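You operate a simulated robot arm through the tools that you are given. There is no shell and no other tool. Be economical: measure what you need, move in short steps, check, and stop when the job is done.

The job below is to be done with a simulated two-armed robot. You get a single attempt, and the scene is never put back.

Task
On the wash worktop top, fold the polishing cloth in half.
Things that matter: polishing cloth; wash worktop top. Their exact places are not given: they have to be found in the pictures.

Only the result counts: the job must be done as asked and must still hold three seconds after the hand-in. Knocking over, shifting, dropping, spilling or breaking anything else fails it. Flat cloth is picked up by pressing the open fingertips on it (5 to 10 N) and closing them slowly along it; thin cloth reads only 2 to 8 mm in the jaws.

Robot
Two 7-joint arms with two-finger parallel grippers on one trunk, on a base that drives. Base frame: it is fixed to the floor where the robot stands at the start and does not move with it; the origin is under the middle of the robot, x ahead of it, y to its left, z up. Units: mm, degrees, N and s.
The left shoulder is at the start at [70, 133, 1126], the right one opposite. Places, roughly: wash worktop top [600, -600, 800]. Payload 1.57 kg a hand.
Tool frame (each hand has its own): the origin (TCP) lies between the finger pads and is the grasp point; the fingertips stand 30 mm ahead of it; z points along the fingers, y is the line along which they close. The gripper opens to 80 mm. The fingers are 17 mm wide and 12 mm thick; the gripper's body (40 by 82 mm) begins 80 mm behind the TCP.
Orientation is that of the tool frame in the base frame, as [roll, pitch, yaw] about the fixed x, y, z axes, in that order (R = Rz(yaw) Ry(pitch) Rx(roll)). With the fingers straight down and closing along the base's y, the tool's x points along the base's -x, its y along +y and its z along -z.

Tools
- The arms move only by the tool send_rows. It takes "left_steps", "right_steps" or both (then of equal length, played together; a hand with none holds still); each is a list of rows, each a list of 7 numbers: the shift along the base's x, y, z in units of 200 mm (1.0 is 200 mm), then the turn, a rotation vector about the base's x, y, z in units of 180 degrees (1.0 is 180 degrees), then the finger opening in mm, from 0 to 80. In form: [[tx, ty, tz, ax, ay, az, fingers], ...]. A call has 1 to 8 rows; each row is the pose to reach, as a shift and turn from the pose commanded when the call began. A call with a number of a shift or a turn outside -1 to 1 is refused whole. Rows are played at 5 a second. More than 50 mm and 8.6 degrees between two rows, or a gripper value outside its range, and nothing of the call is played. A pose out of reach is approached as far as the arm can. The call stops where the force on the tool passes 40 N (or 10 N more than at its start, if that is more) or the arm is blocked; 0.2 s more then pass. Each finger travels about 153 mm/s and halts on what it meets, pressing with about 21 N; the grip force reading is that of the motor and also rises with nothing between the fingers. The clock runs only during rows and for 0.2 s after the last one: add rows that repeat a pose to give the fingers time. It gives the time, the measured TCP pose, the force on the tool (base axes), the opening and the grip force at its end, in the units of the frame above (readings bear some noise).
- Cameras (640 x 400 px; columns grow to the right, rows downward): "scene" is now at [128.5, 1.2, 1334.9]; the picture's right is [0.01, -1.00, 0.00], its down [-0.74, -0.01, -0.67] and it looks along [0.67, 0.01, -0.74] (base axes); focal length 261 px, centre (320, 200). "left" rides on the left gripper at [72, 7, -122] in its tool frame; the picture's right is [-0.09, 1.00, 0.00], its down [-0.84, -0.08, -0.54] and it looks along [-0.54, -0.05, 0.84] (tool axes); focal length 238 px, centre (320, 200). "right" rides on the right gripper at [72, -7, -122] in its tool frame; the picture's right is [0.09, 1.00, 0.00], its down [-0.84, 0.08, -0.54] and it looks along [-0.54, 0.05, 0.84] (tool axes); focal length 238 px, centre (320, 200).
- get_image(camera): a new picture of that camera. No time passes.
- slide_trunk(by): slides the trunk up (or, below 0, down) by that many mm; the arms and the scene camera ride with it, the base frame stays. It gives what a move gives, with no picture.
- base_move(legs): drives the robot by 1 to 6 legs, each [ahead, left, turn to the left] in mm, mm and degrees, along the robot's own axes; the way and the turn of a leg run together, so that a leg with both is an arc; at most 1500 mm and 180 degrees a leg. The arms and the cameras ride along, it lands a little off, and it stops where it bumps. It gives what a move gives.
- head_to(pan, tilt): turns the head with the scene camera to pan (to the left, within 86 degrees either way) and tilt (down, from -29 to 69), counted from straight ahead of the robot. It gives what a move gives.
- point_at(camera, pixels): for up to 12 pixels [column, row] of the newest picture of that camera ("zoom" is the newest enlarged one), the place [x, y, z] in the base frame of the surface seen there, good to about 2 mm. No time passes.
- close_up(camera, box): a new picture of the part [left, top, right, bottom] of that camera's present view, enlarged. No time passes.
- close_job(): hands the job in; it is judged then, once.

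Go step by step. Measure first, check grasps and placings, and put right what went wrong. The budget is 80 turns and 70 pictures, counting those below and the enlarged ones. Unless the task says otherwise, let go and move clear before handing in, and close with one line.

The tools are called after ">>>" as a command line: name --argument value ..., lists and objects as JSON in quotes. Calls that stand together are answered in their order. send_rows: Moves the arms, as the interface text tells. Its arguments: {"type":"object","properties":{"left_steps":{"type":"array","items":{"type":"array","items":{"type":"number"}}},"right_steps":{"type":"array","items":{"type":"array","items":{"type":"number"}}}},"required":[]} The other tools are called the same way: slide_trunk (by) slides the trunk up or down; base_move (legs) drives the base; head_to (pan, tilt) turns the head that bears the scene camera; get_image (camera) takes a picture; point_at (camera, pixels) gives the place of the surface under pixels of a picture; close_up (camera, box) takes an enlarged picture of a part of a camera's view; close_job () hands the job in.

At the start:

```text
clock: 0.0
left_eef_pos: [513.1, 166.2, 1092.7]
left_ee_rot: [-179.9, -0.1, -179.9]
left_force: [-0.2, 0.8, -0.1]
left_finger_gap: 80.3
left_finger_force: 0.1
right_eef_pos: [456.5, -228.1, 1092.4]
right_ee_rot: [-180.0, 0.0, -180.0]
right_force: [-0.3, 0.0, 0.1]
right_finger_gap: 80.3
right_finger_force: 0.0
trunk travel left (down, up): [-700.0, 240.0]
robot x, y, heading: [1.1, -2.6, 0.1]
head pan, tilt: [0.5, 48.1]
```

scene: 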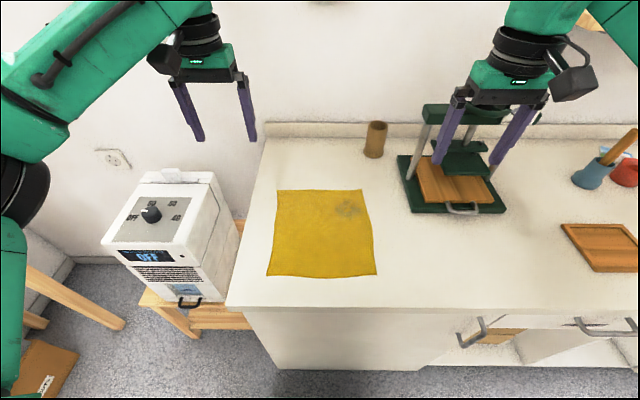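
right: 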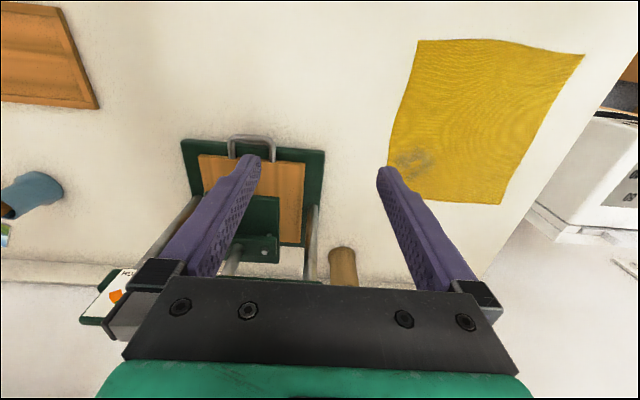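
left: 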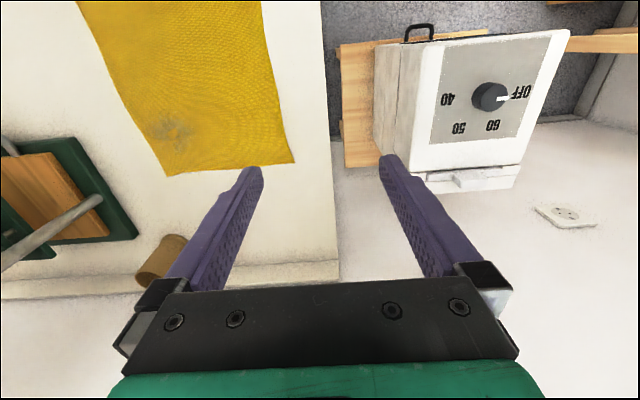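

The yellow cloth is seen in the scene picture with corners near (277,190), (362,190), (377,274), (267,274). I measure it first.

>>> point_at --camera "scene" --pixels '[[278, 191], [361, 191], [376, 273], [268, 274], [320, 190], [322, 277], [272, 235], [371, 235], [320, 235], [250, 290], [420, 295], [375, 150]]'

>>> close_up --camera "scene" --box '[240, 170, 400, 290]'

```text
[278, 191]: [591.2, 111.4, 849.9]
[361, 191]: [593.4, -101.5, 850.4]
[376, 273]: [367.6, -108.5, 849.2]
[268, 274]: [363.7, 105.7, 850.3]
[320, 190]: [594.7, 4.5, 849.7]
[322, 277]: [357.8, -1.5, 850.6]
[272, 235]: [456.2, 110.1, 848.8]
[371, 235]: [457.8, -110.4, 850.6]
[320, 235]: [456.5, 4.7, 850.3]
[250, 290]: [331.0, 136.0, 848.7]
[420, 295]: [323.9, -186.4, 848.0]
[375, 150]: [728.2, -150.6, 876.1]
```

```text
3.33 times, centred on (320, 230) of scene
```

zoom: 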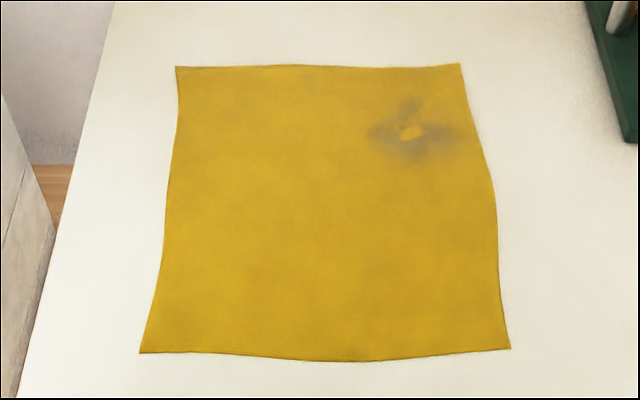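

The worktop is at about z 849, and the cloth spans x 363–593 and y ±108. I will grasp both near corners and fold them over to the far edge, so first I bring both hands above the near corners.

>>> send_rows --left_steps '[[-0.113, -0.073, -0.136, 0, 0, 0, 60], [-0.227, -0.145, -0.271, 0, 0, 0, 40], [-0.34, -0.218, -0.407, 0, 0, 0, 30], [-0.454, -0.291, -0.542, 0, 0, 0, 30], [-0.567, -0.363, -0.678, 0, 0, 0, 30], [-0.6805, -0.436, -0.8135, 0, 0, 0, 30], [-0.6805, -0.436, -0.8135, 0, 0, 0, 30]]' --right_steps '[[-0.065, 0.123, -0.135, 0, 0, 0, 60], [-0.131, 0.247, -0.271, 0, 0, 0, 40], [-0.196, 0.37, -0.406, 0, 0, 0, 30], [-0.262, 0.494, -0.541, 0, 0, 0, 30], [-0.327, 0.617, -0.677, 0, 0, 0, 30], [-0.3925, 0.7405, -0.812, 0, 0, 0, 30], [-0.3925, 0.7405, -0.812, 0, 0, 0, 30]]'

>>> get_image --camera "left"

>>> get_image --camera "right"

```text
clock: 1.6
left_eef_pos: [376.5, 79.8, 931.5]
left_ee_rot: [-180.0, 0.0, 179.9]
left_force: [-0.5, -0.4, -0.7]
left_finger_gap: 29.9
left_finger_force: 0.1
right_eef_pos: [380.6, -76.7, 926.9]
right_ee_rot: [-180.0, 0.1, 180.0]
right_force: [-0.4, 0.6, -0.1]
right_finger_gap: 29.9
right_finger_force: 0.0
trunk travel left (down, up): [-700.0, 240.0]
robot x, y, heading: [-0.4, 1.2, 0.3]
head pan, tilt: [0.5, 48.1]
```

```text
65 pictures are left
```

left: 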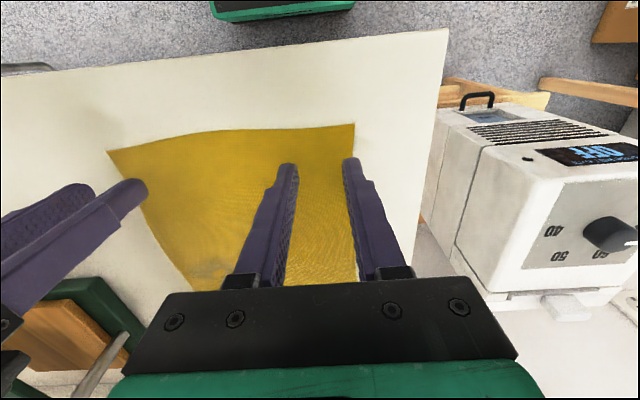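

```text
64 pictures are left
```

right: 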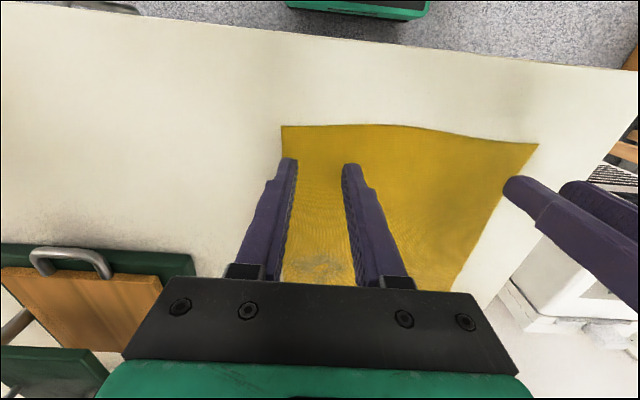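

Both finger pairs stand over the near corners: left tips at (285,165)/(350,160) and right tips at (287,162)/(350,165). I lower them slowly until they nearly touch.

>>> send_rows --left_steps '[[0, 0, -0.12, 0, 0, 0, 30], [0, 0, -0.2, 0, 0, 0, 30], [0, 0, -0.235, 0, 0, 0, 30], [0, 0, -0.245, 0, 0, 0, 30]]' --right_steps '[[-0.005, -0.005, -0.1, 0, 0, 0, 30], [-0.01, -0.01, -0.18, 0, 0, 0, 30], [-0.01, -0.01, -0.212, 0, 0, 0, 30], [-0.01, -0.01, -0.222, 0, 0, 0, 30]]'

```text
clock: 2.6
left_eef_pos: [375.8, 78.9, 881.0]
left_ee_rot: [-180.0, 0.2, 180.0]
left_force: [-0.1, 1.5, 11.9]
left_finger_gap: 30.1
left_finger_force: 0.1
right_eef_pos: [374.6, -82.5, 885.1]
right_ee_rot: [180.0, 0.1, 180.0]
right_force: [-0.9, -0.2, -0.4]
right_finger_gap: 30.0
right_finger_force: 0.1
trunk travel left (down, up): [-700.0, 240.0]
robot x, y, heading: [-1.9, -1.4, 0.2]
head pan, tilt: [0.5, 48.1]
```

The left hand presses at 11.9 N, a little too hard, and the right is not yet in contact. I ease the left up and lower the right.

>>> send_rows --left_steps '[[0, 0, 0.003, 0, 0, 0, 30], [0, 0, 0.003, 0, 0, 0, 30]]' --right_steps '[[0, 0, -0.01, 0, 0, 0, 30], [0, 0, -0.015, 0, 0, 0, 30]]'

```text
clock: 3.2
left_eef_pos: [376.5, 79.3, 881.7]
left_ee_rot: [180.0, 0.1, -180.0]
left_force: [0.4, 1.1, 7.9]
left_finger_gap: 30.0
left_finger_force: 0.1
right_eef_pos: [374.8, -81.2, 881.2]
right_ee_rot: [180.0, 0.0, -180.0]
right_force: [-0.1, 1.0, 1.2]
right_finger_gap: 29.9
right_finger_force: 0.1
trunk travel left (down, up): [-700.0, 240.0]
robot x, y, heading: [1.5, 1.2, -0.1]
head pan, tilt: [0.5, 48.1]
```

The left is good at 7.9 N and the right is just touching, so I press the right about 1 mm further.

>>> send_rows --right_steps '[[0, 0, -0.005, 0, 0, 0, 30], [0, 0, -0.005, 0, 0, 0, 30]]'

```text
clock: 3.8
left_eef_pos: [375.9, 80.2, 881.4]
left_ee_rot: [-180.0, 0.0, -180.0]
left_force: [1.4, 0.0, 6.9]
left_finger_gap: 30.1
left_finger_force: 0.1
right_eef_pos: [375.0, -82.4, 881.4]
right_ee_rot: [180.0, 0.1, -180.0]
right_force: [-0.3, 0.4, 2.4]
right_finger_gap: 30.2
right_finger_force: 0.0
trunk travel left (down, up): [-700.0, 240.0]
robot x, y, heading: [-1.7, 3.0, -0.2]
head pan, tilt: [0.5, 48.1]
```

>>> send_rows --right_steps '[[0, 0, -0.004, 0, 0, 0, 30], [0, 0, -0.004, 0, 0, 0, 30]]'

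```text
clock: 4.4
left_eef_pos: [375.5, 79.3, 880.9]
left_ee_rot: [-180.0, 0.1, 180.0]
left_force: [0.3, 0.8, 2.0]
left_finger_gap: 29.8
left_finger_force: 0.1
right_eef_pos: [376.0, -81.7, 882.2]
right_ee_rot: [180.0, 0.1, 179.9]
right_force: [0.8, -2.1, 13.7]
right_finger_gap: 29.9
right_finger_force: 0.1
trunk travel left (down, up): [-700.0, 240.0]
robot x, y, heading: [2.5, 0.8, -0.1]
head pan, tilt: [0.5, 48.1]
```

The load has shifted to 2 N on the left and 13.7 N on the right. I balance both and then close the fingers slowly.

>>> send_rows --left_steps '[[0, 0, -0.002, 0, 0, 0, 30], [0, 0, -0.002, 0, 0, 0, 30]]' --right_steps '[[0, 0, -0.003, 0, 0, 0, 30], [0, 0, -0.003, 0, 0, 0, 30]]'

```text
clock: 5.0
left_eef_pos: [375.0, 79.4, 882.2]
left_ee_rot: [180.0, 0.1, -180.0]
left_force: [0.2, 0.8, 0.5]
left_finger_gap: 29.9
left_finger_force: 0.1
right_eef_pos: [374.3, -80.5, 880.5]
right_ee_rot: [179.9, 0.3, -180.0]
right_force: [4.2, -3.7, 28.2]
right_finger_gap: 29.8
right_finger_force: 0.1
trunk travel left (down, up): [-700.0, 240.0]
robot x, y, heading: [-1.2, -3.7, -0.0]
head pan, tilt: [0.5, 48.1]
```

I moved the right hand the wrong way and it now reads 28 N. I raise it and press the left slightly.

>>> send_rows --left_steps '[[0, 0, 0, 0, 0, 0, 30], [0, 0, 0, 0, 0, 0, 30]]' --right_steps '[[0, 0, 0.0045, 0, 0, 0, 30], [0, 0, 0.0045, 0, 0, 0, 30]]'

```text
clock: 5.6
left_eef_pos: [374.9, 79.3, 881.3]
left_ee_rot: [-180.0, 0.1, -180.0]
left_force: [-0.3, -0.5, 2.7]
left_finger_gap: 29.9
left_finger_force: 0.1
right_eef_pos: [374.0, -81.0, 879.8]
right_ee_rot: [180.0, 0.1, 180.0]
right_force: [2.9, 1.0, 18.6]
right_finger_gap: 30.1
right_finger_force: 0.0
trunk travel left (down, up): [-700.0, 240.0]
robot x, y, heading: [2.8, -1.9, 0.2]
head pan, tilt: [0.5, 48.1]
```

>>> send_rows --left_steps '[[0, 0, -0.001, 0, 0, 0, 30], [0, 0, -0.001, 0, 0, 0, 30]]' --right_steps '[[0, 0, 0.005, 0, 0, 0, 30], [0, 0, 0.005, 0, 0, 0, 30]]'

```text
clock: 6.2
left_eef_pos: [376.0, 80.5, 879.6]
left_ee_rot: [180.0, 0.0, 179.9]
left_force: [-1.7, 0.5, 5.6]
left_finger_gap: 30.1
left_finger_force: 0.1
right_eef_pos: [373.2, -82.3, 880.8]
right_ee_rot: [180.0, -0.1, -179.9]
right_force: [1.1, 0.4, 4.6]
right_finger_gap: 29.9
right_finger_force: 0.0
trunk travel left (down, up): [-700.0, 240.0]
robot x, y, heading: [-1.6, 3.1, 0.0]
head pan, tilt: [0.5, 48.1]
```

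Both press near 5 N, so I add a little on each and close slowly.

>>> send_rows --left_steps '[[0, 0, -0.001, 0, 0, 0, 26], [0, 0, -0.001, 0, 0, 0, 22], [0, 0, -0.001, 0, 0, 0, 18], [0, 0, -0.001, 0, 0, 0, 14], [0, 0, -0.001, 0, 0, 0, 10], [0, 0, -0.001, 0, 0, 0, 6], [0, 0, -0.001, 0, 0, 0, 2], [0, 0, -0.001, 0, 0, 0, 0]]' --right_steps '[[0, 0, -0.001, 0, 0, 0, 26], [0, 0, -0.001, 0, 0, 0, 22], [0, 0, -0.001, 0, 0, 0, 18], [0, 0, -0.001, 0, 0, 0, 14], [0, 0, -0.001, 0, 0, 0, 10], [0, 0, -0.001, 0, 0, 0, 6], [0, 0, -0.001, 0, 0, 0, 2], [0, 0, -0.001, 0, 0, 0, 0]]'

>>> get_image --camera "left"

>>> get_image --camera "right"

```text
clock: 8.0
left_eef_pos: [375.6, 79.6, 880.3]
left_ee_rot: [179.9, 0.2, -179.9]
left_force: [-0.3, 0.1, 11.6]
left_finger_gap: 2.0
left_finger_force: 21.4
right_eef_pos: [372.8, -81.4, 882.9]
right_ee_rot: [180.0, 0.1, 179.9]
right_force: [0.1, 1.1, 1.1]
right_finger_gap: 0.0
right_finger_force: 21.2
trunk travel left (down, up): [-700.0, 240.0]
robot x, y, heading: [-0.3, 1.6, -0.1]
head pan, tilt: [0.5, 48.1]
```

```text
63 pictures are left
```

left: 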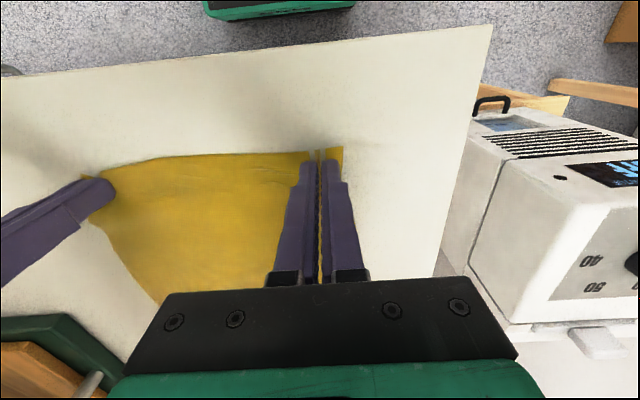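

```text
62 pictures are left
```

right: 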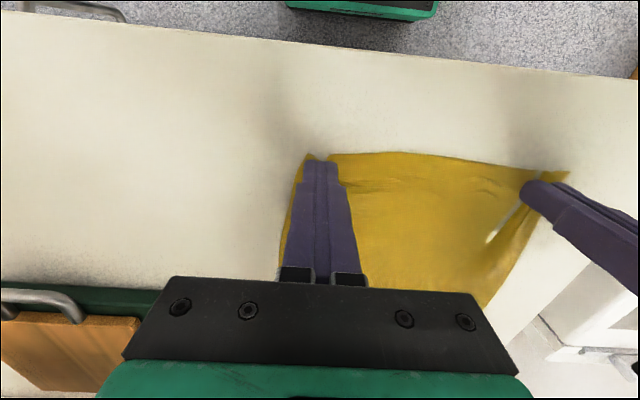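

The left hand holds cloth (2.0 mm), but the right closed to 0 and missed. I lift and reopen the right, then press again.

>>> send_rows --right_steps '[[0, 0, 0.03, 0, 0, 0, 2], [0, 0, 0.06, 0, 0, 0, 15], [0, 0, 0.06, 0, 0, 0, 30], [0, 0, 0.06, 0, 0, 0, 30], [0, 0, 0.03, 0, 0, 0, 30], [0, 0, 0.005, 0, 0, 0, 30], [0, 0, -0.001, 0, 0, 0, 30], [0, 0, -0.003, 0, 0, 0, 30]]'

>>> get_image --camera "right"

```text
clock: 9.8
left_eef_pos: [374.5, 78.9, 881.2]
left_ee_rot: [-180.0, 0.1, 180.0]
left_force: [1.8, 1.3, 14.4]
left_finger_gap: 1.6
left_finger_force: 21.3
right_eef_pos: [373.5, -82.0, 880.8]
right_ee_rot: [180.0, 0.1, 180.0]
right_force: [0.1, -0.3, 1.5]
right_finger_gap: 29.9
right_finger_force: 0.0
trunk travel left (down, up): [-700.0, 240.0]
robot x, y, heading: [1.5, -2.9, 0.1]
head pan, tilt: [0.5, 48.1]
```

```text
61 pictures are left
```

right: 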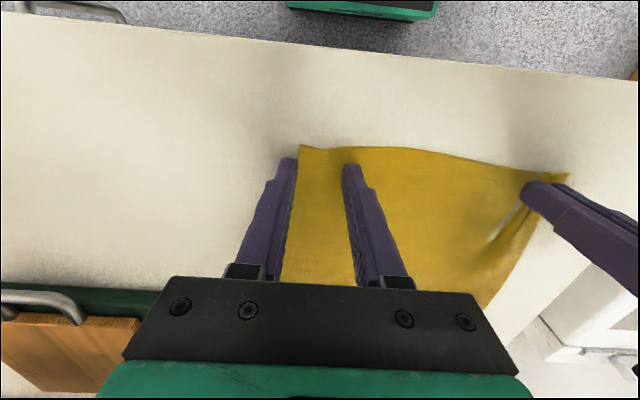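

The cloth's corner, seen at (300,145), has moved in, so the outer finger is now off the cloth. I lift, shift 18 mm towards the middle, press again, and ease the left up slightly.

>>> send_rows --left_steps '[[0, 0, 0.003, 0, 0, 0, 0], [0, 0, 0.003, 0, 0, 0, 0], [0, 0, 0.003, 0, 0, 0, 0], [0, 0, 0.003, 0, 0, 0, 0], [0, 0, 0.003, 0, 0, 0, 0], [0, 0, 0.003, 0, 0, 0, 0]]' --right_steps '[[0, 0, 0.05, 0, 0, 0, 30], [0, 0.05, 0.05, 0, 0, 0, 30], [0, 0.09, 0.05, 0, 0, 0, 30], [0, 0.09, 0.02, 0, 0, 0, 30], [0, 0.09, 0.0, 0, 0, 0, 30], [0, 0.09, -0.004, 0, 0, 0, 30]]'

>>> get_image --camera "right"

```text
clock: 11.2
left_eef_pos: [373.4, 79.8, 881.3]
left_ee_rot: [-179.9, -0.1, 179.9]
left_force: [-0.3, -0.4, 0.2]
left_finger_gap: 2.1
left_finger_force: 20.6
right_eef_pos: [375.2, -64.9, 880.4]
right_ee_rot: [179.8, 0.3, -179.9]
right_force: [2.3, -2.7, 21.6]
right_finger_gap: 30.9
right_finger_force: 0.6
trunk travel left (down, up): [-700.0, 240.0]
robot x, y, heading: [0.5, 2.5, 0.2]
head pan, tilt: [0.5, 48.1]
```

```text
60 pictures are left
```

right: 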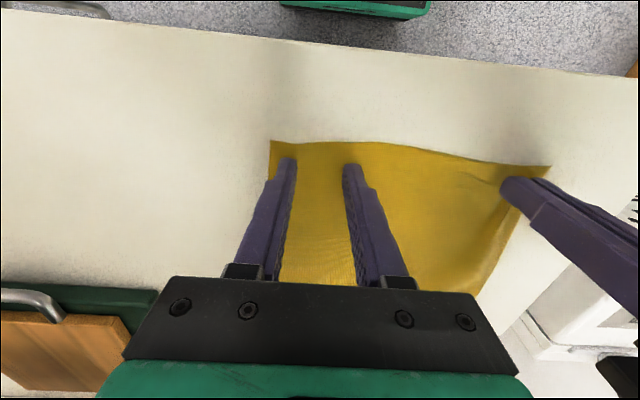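

Both right fingertips are on cloth now (tips at 287 and 350, cloth edge at 270). The 21.6 N is too much, so I ease up.

>>> send_rows --right_steps '[[0, 0, 0.003, 0, 0, 0, 30], [0, 0, 0.003, 0, 0, 0, 30]]'

```text
clock: 11.8
left_eef_pos: [375.7, 80.0, 882.8]
left_ee_rot: [180.0, 0.0, -180.0]
left_force: [0.4, 0.1, -0.3]
left_finger_gap: 2.0
left_finger_force: 21.1
right_eef_pos: [374.1, -63.7, 881.1]
right_ee_rot: [-179.9, 0.1, 179.9]
right_force: [3.6, -1.1, 21.8]
right_finger_gap: 30.6
right_finger_force: 0.4
trunk travel left (down, up): [-700.0, 240.0]
robot x, y, heading: [-1.2, -0.1, -0.0]
head pan, tilt: [0.5, 48.1]
```

>>> send_rows --right_steps '[[0, 0, 0.005, 0, 0, 0, 30], [0, 0, 0.005, 0, 0, 0, 30]]'

```text
clock: 12.4
left_eef_pos: [375.4, 79.9, 881.9]
left_ee_rot: [180.0, 0.0, 179.9]
left_force: [0.0, 0.1, 0.4]
left_finger_gap: 1.8
left_finger_force: 20.8
right_eef_pos: [374.6, -64.7, 881.4]
right_ee_rot: [-179.9, 0.0, 179.9]
right_force: [0.9, -1.2, 11.1]
right_finger_gap: 31.0
right_finger_force: 0.2
trunk travel left (down, up): [-700.0, 240.0]
robot x, y, heading: [1.8, 1.1, 0.2]
head pan, tilt: [0.5, 48.1]
```

Force is about 11 N, so I close the right slowly at this height.

>>> send_rows --right_steps '[[0, 0, 0.001, 0, 0, 0, 26], [0, 0, 0.001, 0, 0, 0, 22], [0, 0, 0.001, 0, 0, 0, 18], [0, 0, 0.001, 0, 0, 0, 14], [0, 0, 0.001, 0, 0, 0, 10], [0, 0, 0.001, 0, 0, 0, 6], [0, 0, 0.001, 0, 0, 0, 2], [0, 0, 0.001, 0, 0, 0, 0]]'

>>> get_image --camera "right"

```text
clock: 14.2
left_eef_pos: [374.5, 79.2, 882.3]
left_ee_rot: [-179.9, 0.0, 179.9]
left_force: [-0.3, -7.4, 1.1]
left_finger_gap: 1.8
left_finger_force: 20.9
right_eef_pos: [375.2, -62.2, 882.4]
right_ee_rot: [179.9, 0.1, -179.9]
right_force: [0.3, 7.7, 1.4]
right_finger_gap: 1.8
right_finger_force: 20.6
trunk travel left (down, up): [-700.0, 240.0]
robot x, y, heading: [-1.5, 0.3, 0.3]
head pan, tilt: [0.5, 48.1]
```

```text
59 pictures are left
```

right: 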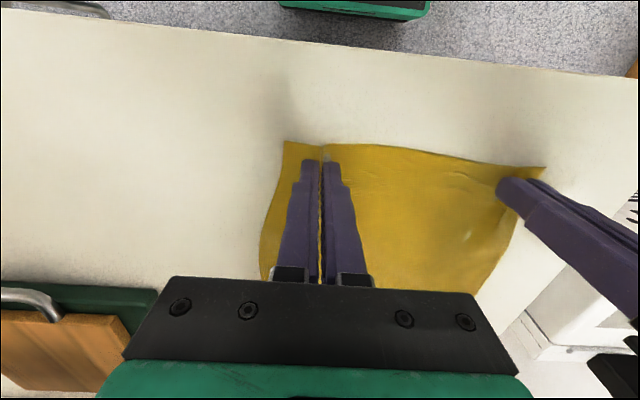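

Both hands read about 1.8 mm of cloth, with 7.5 N of tension between them. I move each 1 mm inward and start the lift to check the hold.

>>> send_rows --left_steps '[[0, -0.005, 0.04, 0, 0, 0, 0], [0.01, -0.005, 0.1, 0, 0, 0, 0], [0.03, -0.005, 0.17, 0, 0, 0, 0], [0.06, -0.005, 0.25, 0, 0, 0, 0], [0.06, -0.005, 0.25, 0, 0, 0, 0]]' --right_steps '[[0, 0.005, 0.04, 0, 0, 0, 0], [0.01, 0.005, 0.1, 0, 0, 0, 0], [0.03, 0.005, 0.17, 0, 0, 0, 0], [0.06, 0.005, 0.25, 0, 0, 0, 0], [0.06, 0.005, 0.25, 0, 0, 0, 0]]'

>>> get_image --camera "scene"

```text
clock: 15.4
left_eef_pos: [389.5, 77.4, 932.0]
left_ee_rot: [-180.0, -0.1, 180.0]
left_force: [-0.1, -6.1, -0.6]
left_finger_gap: 1.6
left_finger_force: 21.0
right_eef_pos: [389.1, -62.6, 929.2]
right_ee_rot: [-180.0, 0.0, -180.0]
right_force: [0.6, 5.2, 0.5]
right_finger_gap: 1.9
right_finger_force: 21.4
trunk travel left (down, up): [-700.0, 240.0]
robot x, y, heading: [0.7, -2.6, -0.1]
head pan, tilt: [0.5, 48.1]
```

```text
58 pictures are left
```

scene: 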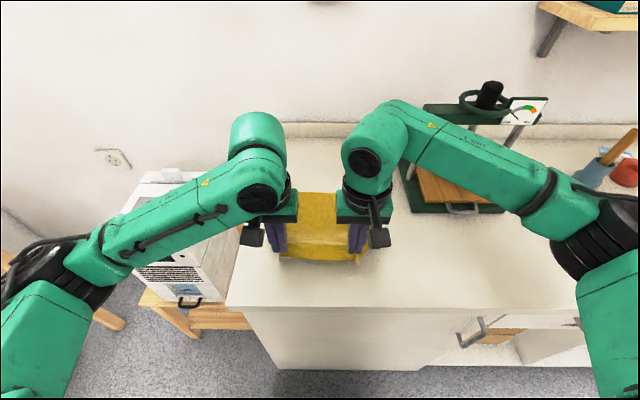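

Both corners are lifted. I measure the far edge, around row 193, to see whether the cloth has moved.

>>> close_up --camera "scene" --box '[240, 160, 400, 280]'

>>> get_image --camera "right"

>>> get_image --camera "left"

```text
3.33 times, centred on (320, 220) of scene
```

zoom: 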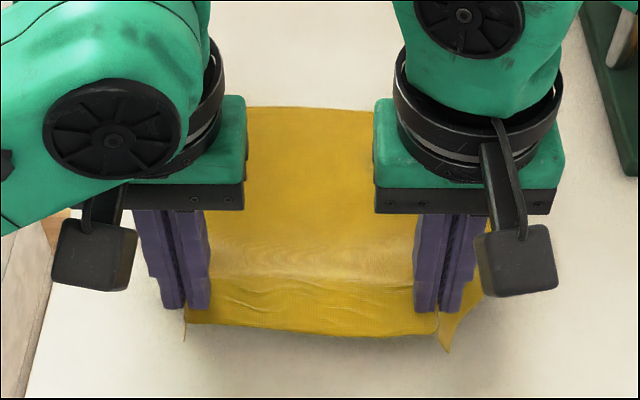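

```text
56 pictures are left
```

right: 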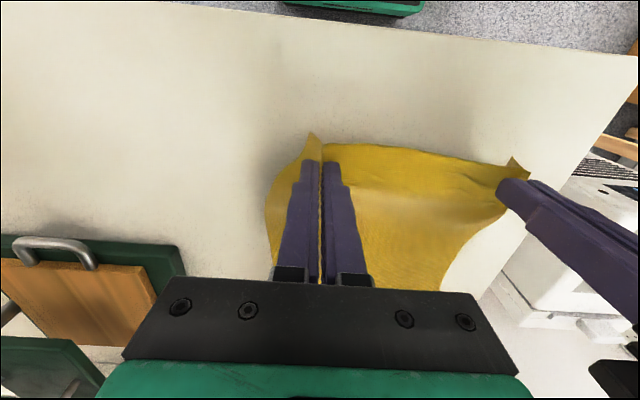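

```text
55 pictures are left
```

left: 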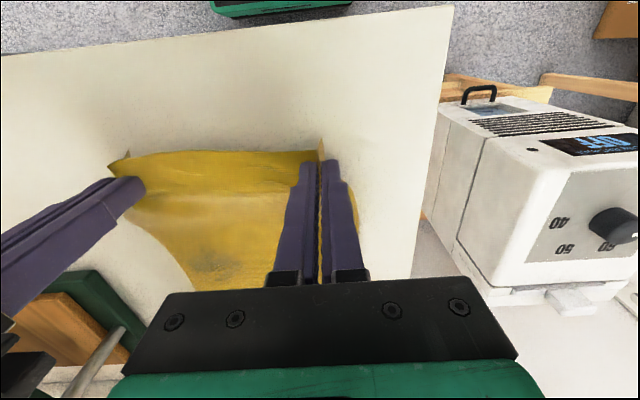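

>>> point_at --camera "zoom" --pixels '[[260, 110], [365, 113], [300, 108], [310, 325], [200, 320], [445, 345], [310, 200]]'

```text
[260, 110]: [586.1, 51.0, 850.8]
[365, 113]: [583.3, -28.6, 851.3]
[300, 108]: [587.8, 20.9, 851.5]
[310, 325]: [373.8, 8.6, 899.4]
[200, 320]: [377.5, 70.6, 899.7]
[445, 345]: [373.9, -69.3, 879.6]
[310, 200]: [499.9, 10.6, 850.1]
```

The far edge is at x≈586 and the hanging near edge is sound. I carry the grip over in an arc towards x≈575 while staying above the cloth.

>>> send_rows --left_steps '[[0.08, 0, 0.125, 0, 0, 0, 0], [0.205, 0, 0.21, 0, 0, 0, 0], [0.355, 0, 0.25, 0, 0, 0, 0], [0.53, 0, 0.24, 0, 0, 0, 0], [0.68, 0, 0.165, 0, 0, 0, 0], [0.805, 0, 0.05, 0, 0, 0, 0], [0.885, 0, -0.075, 0, 0, 0, 0], [0.925, 0, -0.17, 0, 0, 0, 0]]' --right_steps '[[0.08, 0, 0.125, 0, 0, 0, 0], [0.205, 0, 0.21, 0, 0, 0, 0], [0.355, 0, 0.25, 0, 0, 0, 0], [0.53, 0, 0.24, 0, 0, 0, 0], [0.68, 0, 0.165, 0, 0, 0, 0], [0.805, 0, 0.05, 0, 0, 0, 0], [0.885, 0, -0.075, 0, 0, 0, 0], [0.925, 0, -0.17, 0, 0, 0, 0]]'

>>> get_image --camera "scene"

>>> get_image --camera "right"

>>> get_image --camera "left"

```text
clock: 17.2
left_eef_pos: [572.7, 78.6, 896.4]
left_ee_rot: [-180.0, 0.0, -180.0]
left_force: [0.0, -6.5, 0.6]
left_finger_gap: 2.0
left_finger_force: 21.2
right_eef_pos: [573.0, -64.2, 895.8]
right_ee_rot: [180.0, 0.0, 179.9]
right_force: [-1.1, 6.4, -1.0]
right_finger_gap: 1.8
right_finger_force: 21.1
trunk travel left (down, up): [-700.0, 240.0]
robot x, y, heading: [1.8, 1.3, -0.2]
head pan, tilt: [0.5, 48.1]
```

```text
54 pictures are left
```

scene: 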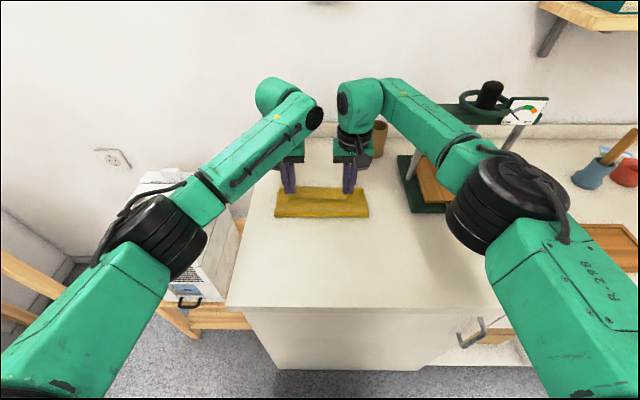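

```text
53 pictures are left
```

right: 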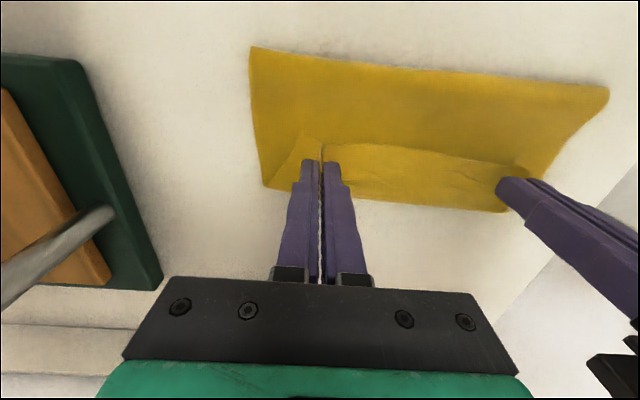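

```text
52 pictures are left
```

left: 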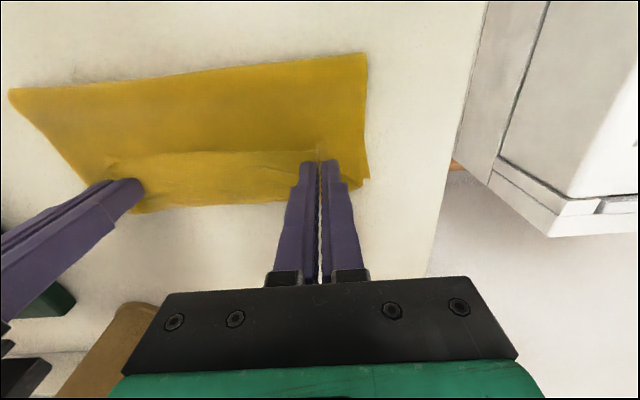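

The cloth is folded over neatly. I look closer at the crease near row 150 between the hands, and at where the edges lie, before lowering.

>>> close_up --camera "right" --box '[230, 30, 630, 280]'

>>> point_at --camera "right" --pixels '[[300, 155], [266, 183], [400, 150], [400, 165], [430, 195], [430, 204], [430, 75], [253, 50], [605, 90], [470, 208], [420, 120], [298, 135]]'

>>> close_up --camera "left" --box '[60, 40, 460, 290]'

```text
1.60 times, centred on (430, 155) of right
```

zoom: 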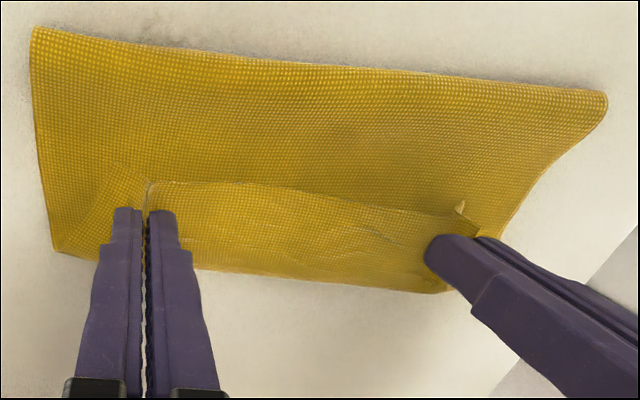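

```text
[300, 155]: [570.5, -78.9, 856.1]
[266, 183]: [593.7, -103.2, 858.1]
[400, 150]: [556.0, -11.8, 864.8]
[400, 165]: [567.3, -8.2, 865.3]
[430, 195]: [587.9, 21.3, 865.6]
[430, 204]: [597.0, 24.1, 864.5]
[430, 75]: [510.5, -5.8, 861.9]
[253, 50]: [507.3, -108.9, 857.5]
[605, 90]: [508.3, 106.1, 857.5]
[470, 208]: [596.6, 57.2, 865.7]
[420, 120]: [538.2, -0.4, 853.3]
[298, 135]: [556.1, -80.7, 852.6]
```

```text
1.60 times, centred on (260, 165) of left
```

zoom: 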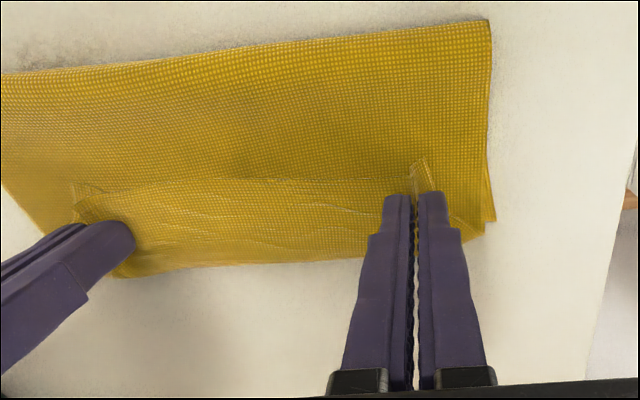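

The pictures show the near strip doubled back: its free edge lies at x≈556 above the top layer. A pinch closing along y keeps the edge pointing backwards. I undo the fold along the same arc and will regrasp with the fingers closing along x.

>>> send_rows --left_steps '[[-0.04, 0, 0.095, 0, 0, 0, 0], [-0.12, 0, 0.22, 0, 0, 0, 0], [-0.245, 0, 0.335, 0, 0, 0, 0], [-0.395, 0, 0.41, 0, 0, 0, 0], [-0.57, 0, 0.42, 0, 0, 0, 0], [-0.72, 0, 0.38, 0, 0, 0, 0], [-0.845, 0, 0.295, 0, 0, 0, 0], [-0.925, 0, 0.17, 0, 0, 0, 0]]' --right_steps '[[-0.04, 0, 0.095, 0, 0, 0, 0], [-0.12, 0, 0.22, 0, 0, 0, 0], [-0.245, 0, 0.335, 0, 0, 0, 0], [-0.395, 0, 0.41, 0, 0, 0, 0], [-0.57, 0, 0.42, 0, 0, 0, 0], [-0.72, 0, 0.38, 0, 0, 0, 0], [-0.845, 0, 0.295, 0, 0, 0, 0], [-0.925, 0, 0.17, 0, 0, 0, 0]]'

>>> send_rows --left_steps '[[-0.04, 0, -0.08, 0, 0, 0, 0], [-0.08, 0, -0.16, 0, 0, 0, 0], [-0.11, 0, -0.215, 0, 0, 0, 0], [-0.11, 0, -0.215, 0, 0, 0, 0]]' --right_steps '[[-0.04, 0, -0.08, 0, 0, 0, 0], [-0.08, 0, -0.16, 0, 0, 0, 0], [-0.11, 0, -0.215, 0, 0, 0, 0], [-0.11, 0, -0.215, 0, 0, 0, 0]]'

>>> close_up --camera "scene" --box '[240, 160, 400, 280]'

```text
clock: 19.0
left_eef_pos: [388.8, 78.0, 931.3]
left_ee_rot: [-179.9, 0.0, -179.9]
left_force: [-0.2, -3.1, -0.1]
left_finger_gap: 1.9
left_finger_force: 21.3
right_eef_pos: [385.9, -62.3, 931.7]
right_ee_rot: [-179.9, 0.0, 180.0]
right_force: [0.5, 3.3, 0.0]
right_finger_gap: 1.9
right_finger_force: 20.8
trunk travel left (down, up): [-700.0, 240.0]
robot x, y, heading: [2.2, -0.5, -0.1]
head pan, tilt: [0.5, 48.1]
```

```text
clock: 20.0
left_eef_pos: [366.2, 77.7, 887.9]
left_ee_rot: [180.0, -0.2, -179.9]
left_force: [0.1, -2.7, -1.2]
left_finger_gap: 1.7
left_finger_force: 21.6
right_eef_pos: [365.4, -61.9, 888.5]
right_ee_rot: [-180.0, 0.0, 179.9]
right_force: [0.8, 2.8, -0.2]
right_finger_gap: 2.0
right_finger_force: 21.3
trunk travel left (down, up): [-700.0, 240.0]
robot x, y, heading: [2.3, -1.6, 0.1]
head pan, tilt: [0.5, 48.1]
```

```text
3.33 times, centred on (320, 220) of scene
```

zoom: 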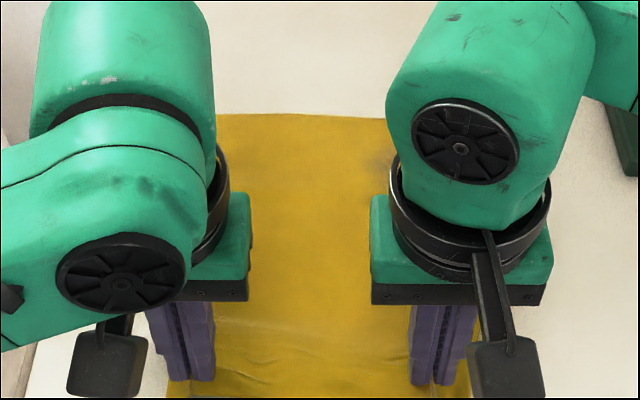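

The cloth is laid flat again. I release it, rise clear, and take a look before turning the wrists 90°.

>>> send_rows --left_steps '[[0, 0, -0.02, 0, 0, 0, 0], [0, 0, -0.02, 0, 0, 0, 10], [0, 0, -0.02, 0, 0, 0, 30], [0, 0, 0, 0, 0, 0, 36], [0, 0, 0.1, 0, 0, 0, 36], [0, 0, 0.25, 0, 0, 0, 36], [0, 0.03, 0.4, 0, 0, -0.045, 36], [0, 0.06, 0.4, 0, 0, -0.09, 36]]' --right_steps '[[0, 0, -0.02, 0, 0, 0, 0], [0, 0, -0.02, 0, 0, 0, 10], [0, 0, -0.02, 0, 0, 0, 30], [0, 0, 0, 0, 0, 0, 36], [0, 0, 0.1, 0, 0, 0, 36], [0, 0, 0.25, 0, 0, 0, 36], [0, -0.03, 0.4, 0, 0, 0.045, 36], [0, -0.06, 0.4, 0, 0, 0.09, 36]]'

>>> send_rows --left_steps '[[0, 0, 0, 0, 0, -0.047, 36], [0, 0, 0, 0, 0, -0.094, 36], [0, 0, 0, 0, 0, -0.141, 36], [0, 0, 0, 0, 0, -0.188, 36], [0, 0, 0, 0, 0, -0.235, 36], [0, 0, 0, 0, 0, -0.282, 36], [0, 0, 0, 0, 0, -0.329, 36], [0, 0, 0, 0, 0, -0.37, 36]]' --right_steps '[[0, 0, 0, 0, 0, 0.047, 36], [0, 0, 0, 0, 0, 0.094, 36], [0, 0, 0, 0, 0, 0.141, 36], [0, 0, 0, 0, 0, 0.188, 36], [0, 0, 0, 0, 0, 0.235, 36], [0, 0, 0, 0, 0, 0.282, 36], [0, 0, 0, 0, 0, 0.329, 36], [0, 0, 0, 0, 0, 0.37, 36]]'

>>> get_image --camera "scene"

>>> get_image --camera "left"

>>> get_image --camera "right"

```text
clock: 21.8
left_eef_pos: [366.6, 91.1, 968.3]
left_ee_rot: [-180.0, -0.1, 163.7]
left_force: [1.0, 0.7, -0.8]
left_finger_gap: 36.0
left_finger_force: 0.0
right_eef_pos: [363.2, -74.4, 966.5]
right_ee_rot: [179.9, 0.0, -163.8]
right_force: [0.1, 0.5, 0.0]
right_finger_gap: 35.9
right_finger_force: 0.1
trunk travel left (down, up): [-700.0, 240.0]
robot x, y, heading: [1.6, 1.2, -0.1]
head pan, tilt: [0.5, 48.1]
```

```text
clock: 23.6
left_eef_pos: [364.9, 90.9, 966.8]
left_ee_rot: [179.9, 0.1, 97.0]
left_force: [-0.3, 0.0, 1.1]
left_finger_gap: 36.1
left_finger_force: 0.1
right_eef_pos: [292.6, -49.3, 959.9]
right_ee_rot: [-179.1, 4.9, -106.6]
right_force: [-2.2, -0.2, -0.4]
right_finger_gap: 36.2
right_finger_force: 0.1
right hand out of reach, approached as far as the arm can: row 6, 7, 8
trunk travel left (down, up): [-700.0, 240.0]
robot x, y, heading: [2.8, 0.2, 0.2]
head pan, tilt: [0.5, 48.1]
```

```text
48 pictures are left
```

scene: 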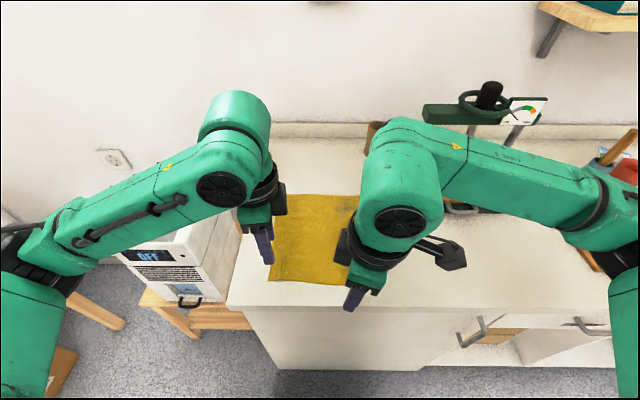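

```text
47 pictures are left
```

left: 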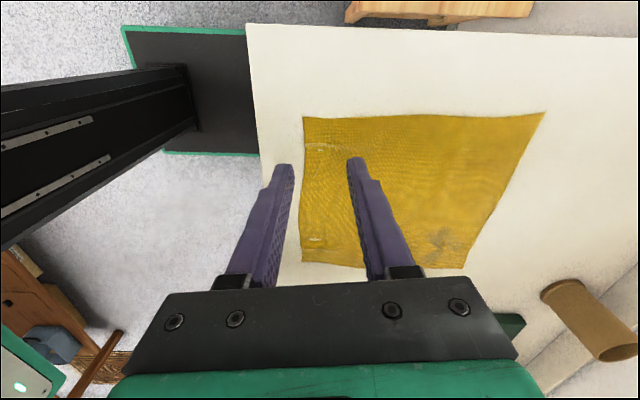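

```text
46 pictures are left
```

right: 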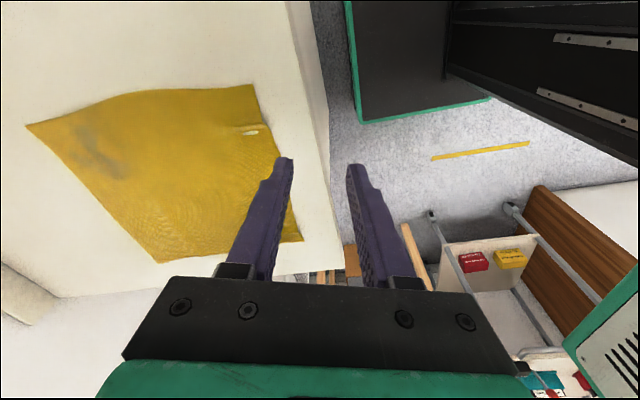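

The left wrist turned fine, but the right cannot reach its yaw this high and close in. The cloth has sprung back almost flat. I turn the right partly back and try again lower and a little further out.

>>> send_rows --left_steps '[[0, 0, 0, 0, 0, -0.02, 36], [0, 0, 0, 0, 0, -0.04, 36], [0, 0, 0, 0, 0, -0.04, 36], [0, 0, 0, 0, 0, -0.04, 36]]' --right_steps '[[0.05, -0.03, -0.05, 0, 0, 0, 36], [0.1, -0.06, -0.12, 0, 0, 0, 36], [0.1, -0.09, -0.2, 0, 0, 0, 36], [0.1, -0.09, -0.2, 0, 0, 0, 36]]'

```text
clock: 24.6
left_eef_pos: [366.9, 89.8, 967.4]
left_ee_rot: [-179.9, 0.1, 90.0]
left_force: [-0.2, 0.1, 0.2]
left_finger_gap: 36.3
left_finger_force: 0.0
right_eef_pos: [294.0, -51.1, 959.1]
right_ee_rot: [-179.3, 4.9, -106.6]
right_force: [-0.4, 0.3, -0.5]
right_finger_gap: 36.0
right_finger_force: 0.1
right hand out of reach, approached as far as the arm can: row 1, 2, 3, 4
trunk travel left (down, up): [-700.0, 240.0]
robot x, y, heading: [-0.0, 2.4, 0.0]
head pan, tilt: [0.5, 48.1]
```

The right is stuck at a joint limit. I unwind its yaw in steps.

>>> send_rows --right_steps '[[0, 0, 0.04, 0, 0, -0.047, 36], [0, 0, 0.08, 0, 0, -0.094, 36], [0, 0, 0.12, 0, 0, -0.141, 36], [0, 0, 0.16, 0, 0, -0.188, 36], [0, 0, 0.2, 0, 0, -0.235, 36], [0, 0, 0.2, 0, 0, -0.282, 36], [0, 0, 0.2, 0, 0, -0.329, 36], [0, 0, 0.2, 0, 0, -0.37, 36]]'

```text
clock: 26.4
left_eef_pos: [368.3, 89.9, 968.0]
left_ee_rot: [-180.0, 0.0, 90.0]
left_force: [0.6, -0.5, -0.7]
left_finger_gap: 35.9
left_finger_force: 0.1
right_eef_pos: [291.9, -48.3, 998.3]
right_ee_rot: [-179.3, 4.9, -173.5]
right_force: [0.0, -0.9, 0.4]
right_finger_gap: 36.2
right_finger_force: 0.0
trunk travel left (down, up): [-700.0, 240.0]
robot x, y, heading: [-0.5, 1.3, -0.2]
head pan, tilt: [0.5, 48.1]
```

The right hand is now at (292,−48,998), tilted about 5°. I level it and move it out over (430,−110), then turn it the other way.

>>> send_rows --right_steps '[[0.15, -0.06, 0, -0.001, 0.009, -0.03, 36], [0.3, -0.12, 0, -0.002, 0.018, -0.036, 36], [0.45, -0.2, 0, -0.003, 0.027, -0.036, 36], [0.6, -0.3, 0, -0.003, 0.027, -0.036, 36], [0.7, -0.31, 0, -0.003, 0.027, -0.036, 36]]'

>>> send_rows --right_steps '[[0, 0, 0, 0, 0, -0.047, 36], [0, 0, 0, 0, 0, -0.094, 36], [0, 0, 0, 0, 0, -0.141, 36], [0, 0, 0, 0, 0, -0.188, 36], [0, 0, 0, 0, 0, -0.235, 36], [0, 0, 0, 0, 0, -0.282, 36], [0, 0, 0, 0, 0, -0.329, 36], [0, 0, 0, 0, 0, -0.37, 36]]'

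```text
clock: 27.6
left_eef_pos: [366.4, 90.0, 967.7]
left_ee_rot: [-180.0, 0.0, 90.0]
left_force: [-0.5, -0.6, -0.1]
left_finger_gap: 36.2
left_finger_force: 0.1
right_eef_pos: [431.6, -109.6, 997.1]
right_ee_rot: [-179.1, 0.0, -179.8]
right_force: [-0.5, 0.1, 0.4]
right_finger_gap: 35.7
right_finger_force: 0.0
trunk travel left (down, up): [-700.0, 240.0]
robot x, y, heading: [2.5, -0.4, -0.1]
head pan, tilt: [0.5, 48.1]
```

```text
clock: 29.4
left_eef_pos: [368.5, 91.5, 967.5]
left_ee_rot: [-179.9, 0.1, 90.0]
left_force: [0.0, -0.1, 0.4]
left_finger_gap: 35.8
left_finger_force: 0.1
right_eef_pos: [432.3, -111.5, 998.8]
right_ee_rot: [-179.0, 0.1, 113.4]
right_force: [0.4, 0.2, 0.0]
right_finger_gap: 36.0
right_finger_force: 0.0
trunk travel left (down, up): [-700.0, 240.0]
robot x, y, heading: [-2.3, 1.5, -0.0]
head pan, tilt: [0.5, 48.1]
```

The turn works in this direction (yaw 113). I finish it to 90, level the hand, and look.

>>> send_rows --right_steps '[[-0.04, 0, -0.05, 0.001, -0.002, -0.045, 36], [-0.08, 0, -0.1, 0.002, -0.005, -0.09, 36], [-0.12, 0.04, -0.15, 0.002, -0.005, -0.13, 36], [-0.16, 0.08, -0.15, 0.002, -0.005, -0.13, 36], [-0.16, 0.08, -0.15, 0.002, -0.005, -0.13, 36]]'

>>> get_image --camera "right"

>>> get_image --camera "left"

>>> get_image --camera "scene"

```text
clock: 30.6
left_eef_pos: [367.7, 90.3, 968.0]
left_ee_rot: [179.9, -0.2, 89.9]
left_force: [0.4, -0.1, 0.8]
left_finger_gap: 36.0
left_finger_force: 0.2
right_eef_pos: [398.2, -95.5, 969.2]
right_ee_rot: [-179.9, -0.1, 90.2]
right_force: [0.4, -0.3, 0.5]
right_finger_gap: 35.9
right_finger_force: 0.2
trunk travel left (down, up): [-700.0, 240.0]
robot x, y, heading: [-2.0, 0.1, -0.2]
head pan, tilt: [0.5, 48.1]
```

```text
45 pictures are left
```

right: 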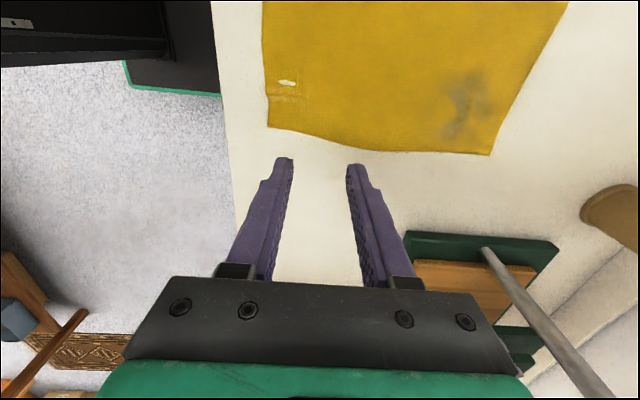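

```text
44 pictures are left
```

left: 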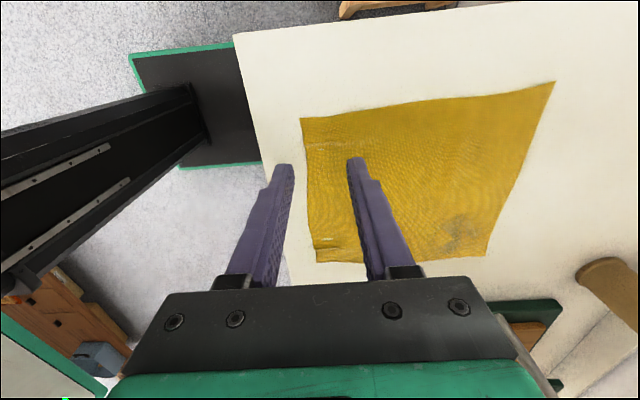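

```text
43 pictures are left
```

scene: 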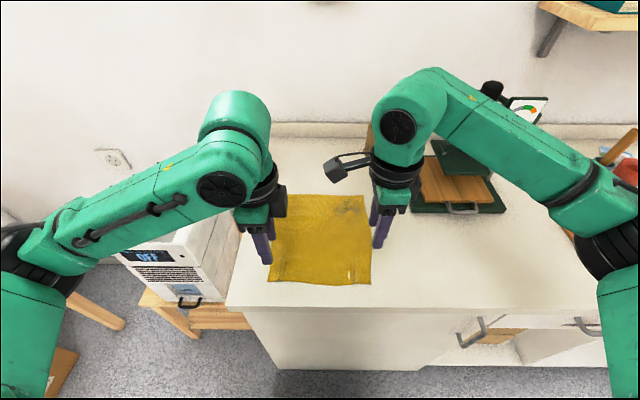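

Both wrists now stand at yaw 90. I measure the cloth outline again.

>>> point_at --camera "scene" --pixels '[[269, 280], [290, 280], [320, 282], [345, 283], [369, 282], [300, 196], [350, 197], [363, 197], [371, 260], [350, 272]]'

>>> point_at --camera "left" --pixels '[[303, 120], [307, 170], [311, 220], [317, 258], [553, 84], [486, 252], [340, 238], [400, 258]]'

>>> close_up --camera "scene" --box '[240, 170, 400, 290]'

```text
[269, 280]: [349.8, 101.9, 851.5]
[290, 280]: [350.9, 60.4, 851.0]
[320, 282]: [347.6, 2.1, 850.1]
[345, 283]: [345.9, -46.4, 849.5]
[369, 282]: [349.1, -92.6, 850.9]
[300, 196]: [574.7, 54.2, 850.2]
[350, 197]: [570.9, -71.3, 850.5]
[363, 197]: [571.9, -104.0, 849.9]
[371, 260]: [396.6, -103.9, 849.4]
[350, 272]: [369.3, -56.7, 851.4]
```

```text
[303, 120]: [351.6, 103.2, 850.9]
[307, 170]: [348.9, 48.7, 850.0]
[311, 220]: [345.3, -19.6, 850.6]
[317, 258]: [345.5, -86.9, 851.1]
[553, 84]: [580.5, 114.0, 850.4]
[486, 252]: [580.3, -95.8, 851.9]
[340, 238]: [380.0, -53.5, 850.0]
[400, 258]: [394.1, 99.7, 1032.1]
```

```text
3.33 times, centred on (320, 230) of scene
```

zoom: 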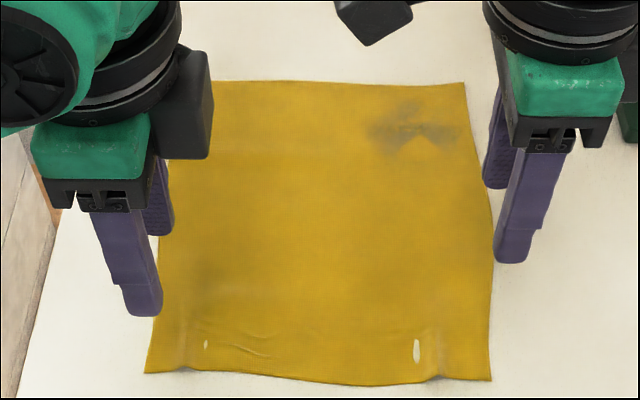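

The near edge is now at x≈349 (corners at y 103 and −92) and the far edge at x≈577. I position both hands so the near fingers sit just on the edge (centre x≈372, 30 mm opening) and lower them.

>>> send_rows --left_steps '[[0.02, -0.015, -0.1, 0, 0, 0, 30], [0.02, -0.015, -0.2, 0, 0, 0, 30], [0.02, -0.015, -0.3, 0, 0, 0, 30], [0.02, -0.015, -0.4, 0, 0, 0, 30], [0.02, -0.015, -0.4, 0, 0, 0, 30]]' --right_steps '[[-0.05, 0.04, -0.1, 0, 0, 0, 30], [-0.1, 0.087, -0.2, 0, 0, 0, 30], [-0.13, 0.087, -0.3, 0, 0, 0, 30], [-0.13, 0.087, -0.4, 0, 0, 0, 30], [-0.13, 0.087, -0.4, 0, 0, 0, 30]]'

>>> get_image --camera "right"

>>> get_image --camera "left"

```text
clock: 31.8
left_eef_pos: [370.8, 88.4, 888.6]
left_ee_rot: [-180.0, 0.0, 90.0]
left_force: [0.3, 0.3, -0.9]
left_finger_gap: 30.0
left_finger_force: 0.1
right_eef_pos: [373.7, -77.7, 887.7]
right_ee_rot: [-179.9, 0.0, 90.1]
right_force: [0.4, 0.8, 0.0]
right_finger_gap: 30.1
right_finger_force: 0.0
trunk travel left (down, up): [-700.0, 240.0]
robot x, y, heading: [-3.3, -2.8, -0.1]
head pan, tilt: [0.5, 48.1]
```

```text
41 pictures are left
```

right: 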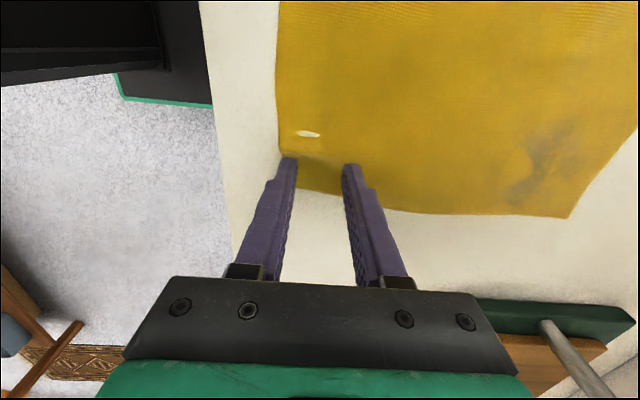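

```text
40 pictures are left
```

left: 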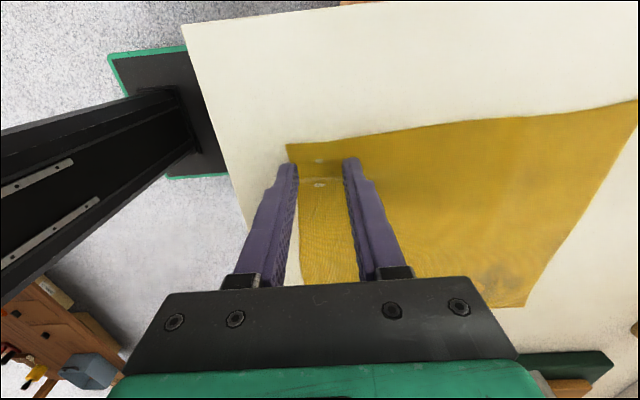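

Both hands straddle the edge as intended, with the near tips at (287,163) right over it. I lower them to contact.

>>> send_rows --left_steps '[[0, 0, -0.02, 0, 0, 0, 30], [0, 0, -0.034, 0, 0, 0, 30], [0, 0, -0.034, 0, 0, 0, 30]]' --right_steps '[[0, 0, -0.02, 0, 0, 0, 30], [0, 0, -0.034, 0, 0, 0, 30], [0, 0, -0.034, 0, 0, 0, 30]]'

```text
clock: 32.6
left_eef_pos: [373.0, 87.9, 881.3]
left_ee_rot: [-180.0, -0.1, 90.0]
left_force: [-0.1, 1.1, 2.1]
left_finger_gap: 30.2
left_finger_force: 0.1
right_eef_pos: [375.1, -77.4, 881.3]
right_ee_rot: [-180.0, 0.0, 90.3]
right_force: [-0.5, -0.7, -0.4]
right_finger_gap: 29.7
right_finger_force: 0.0
trunk travel left (down, up): [-700.0, 240.0]
robot x, y, heading: [1.0, 3.6, 0.3]
head pan, tilt: [0.5, 48.1]
```

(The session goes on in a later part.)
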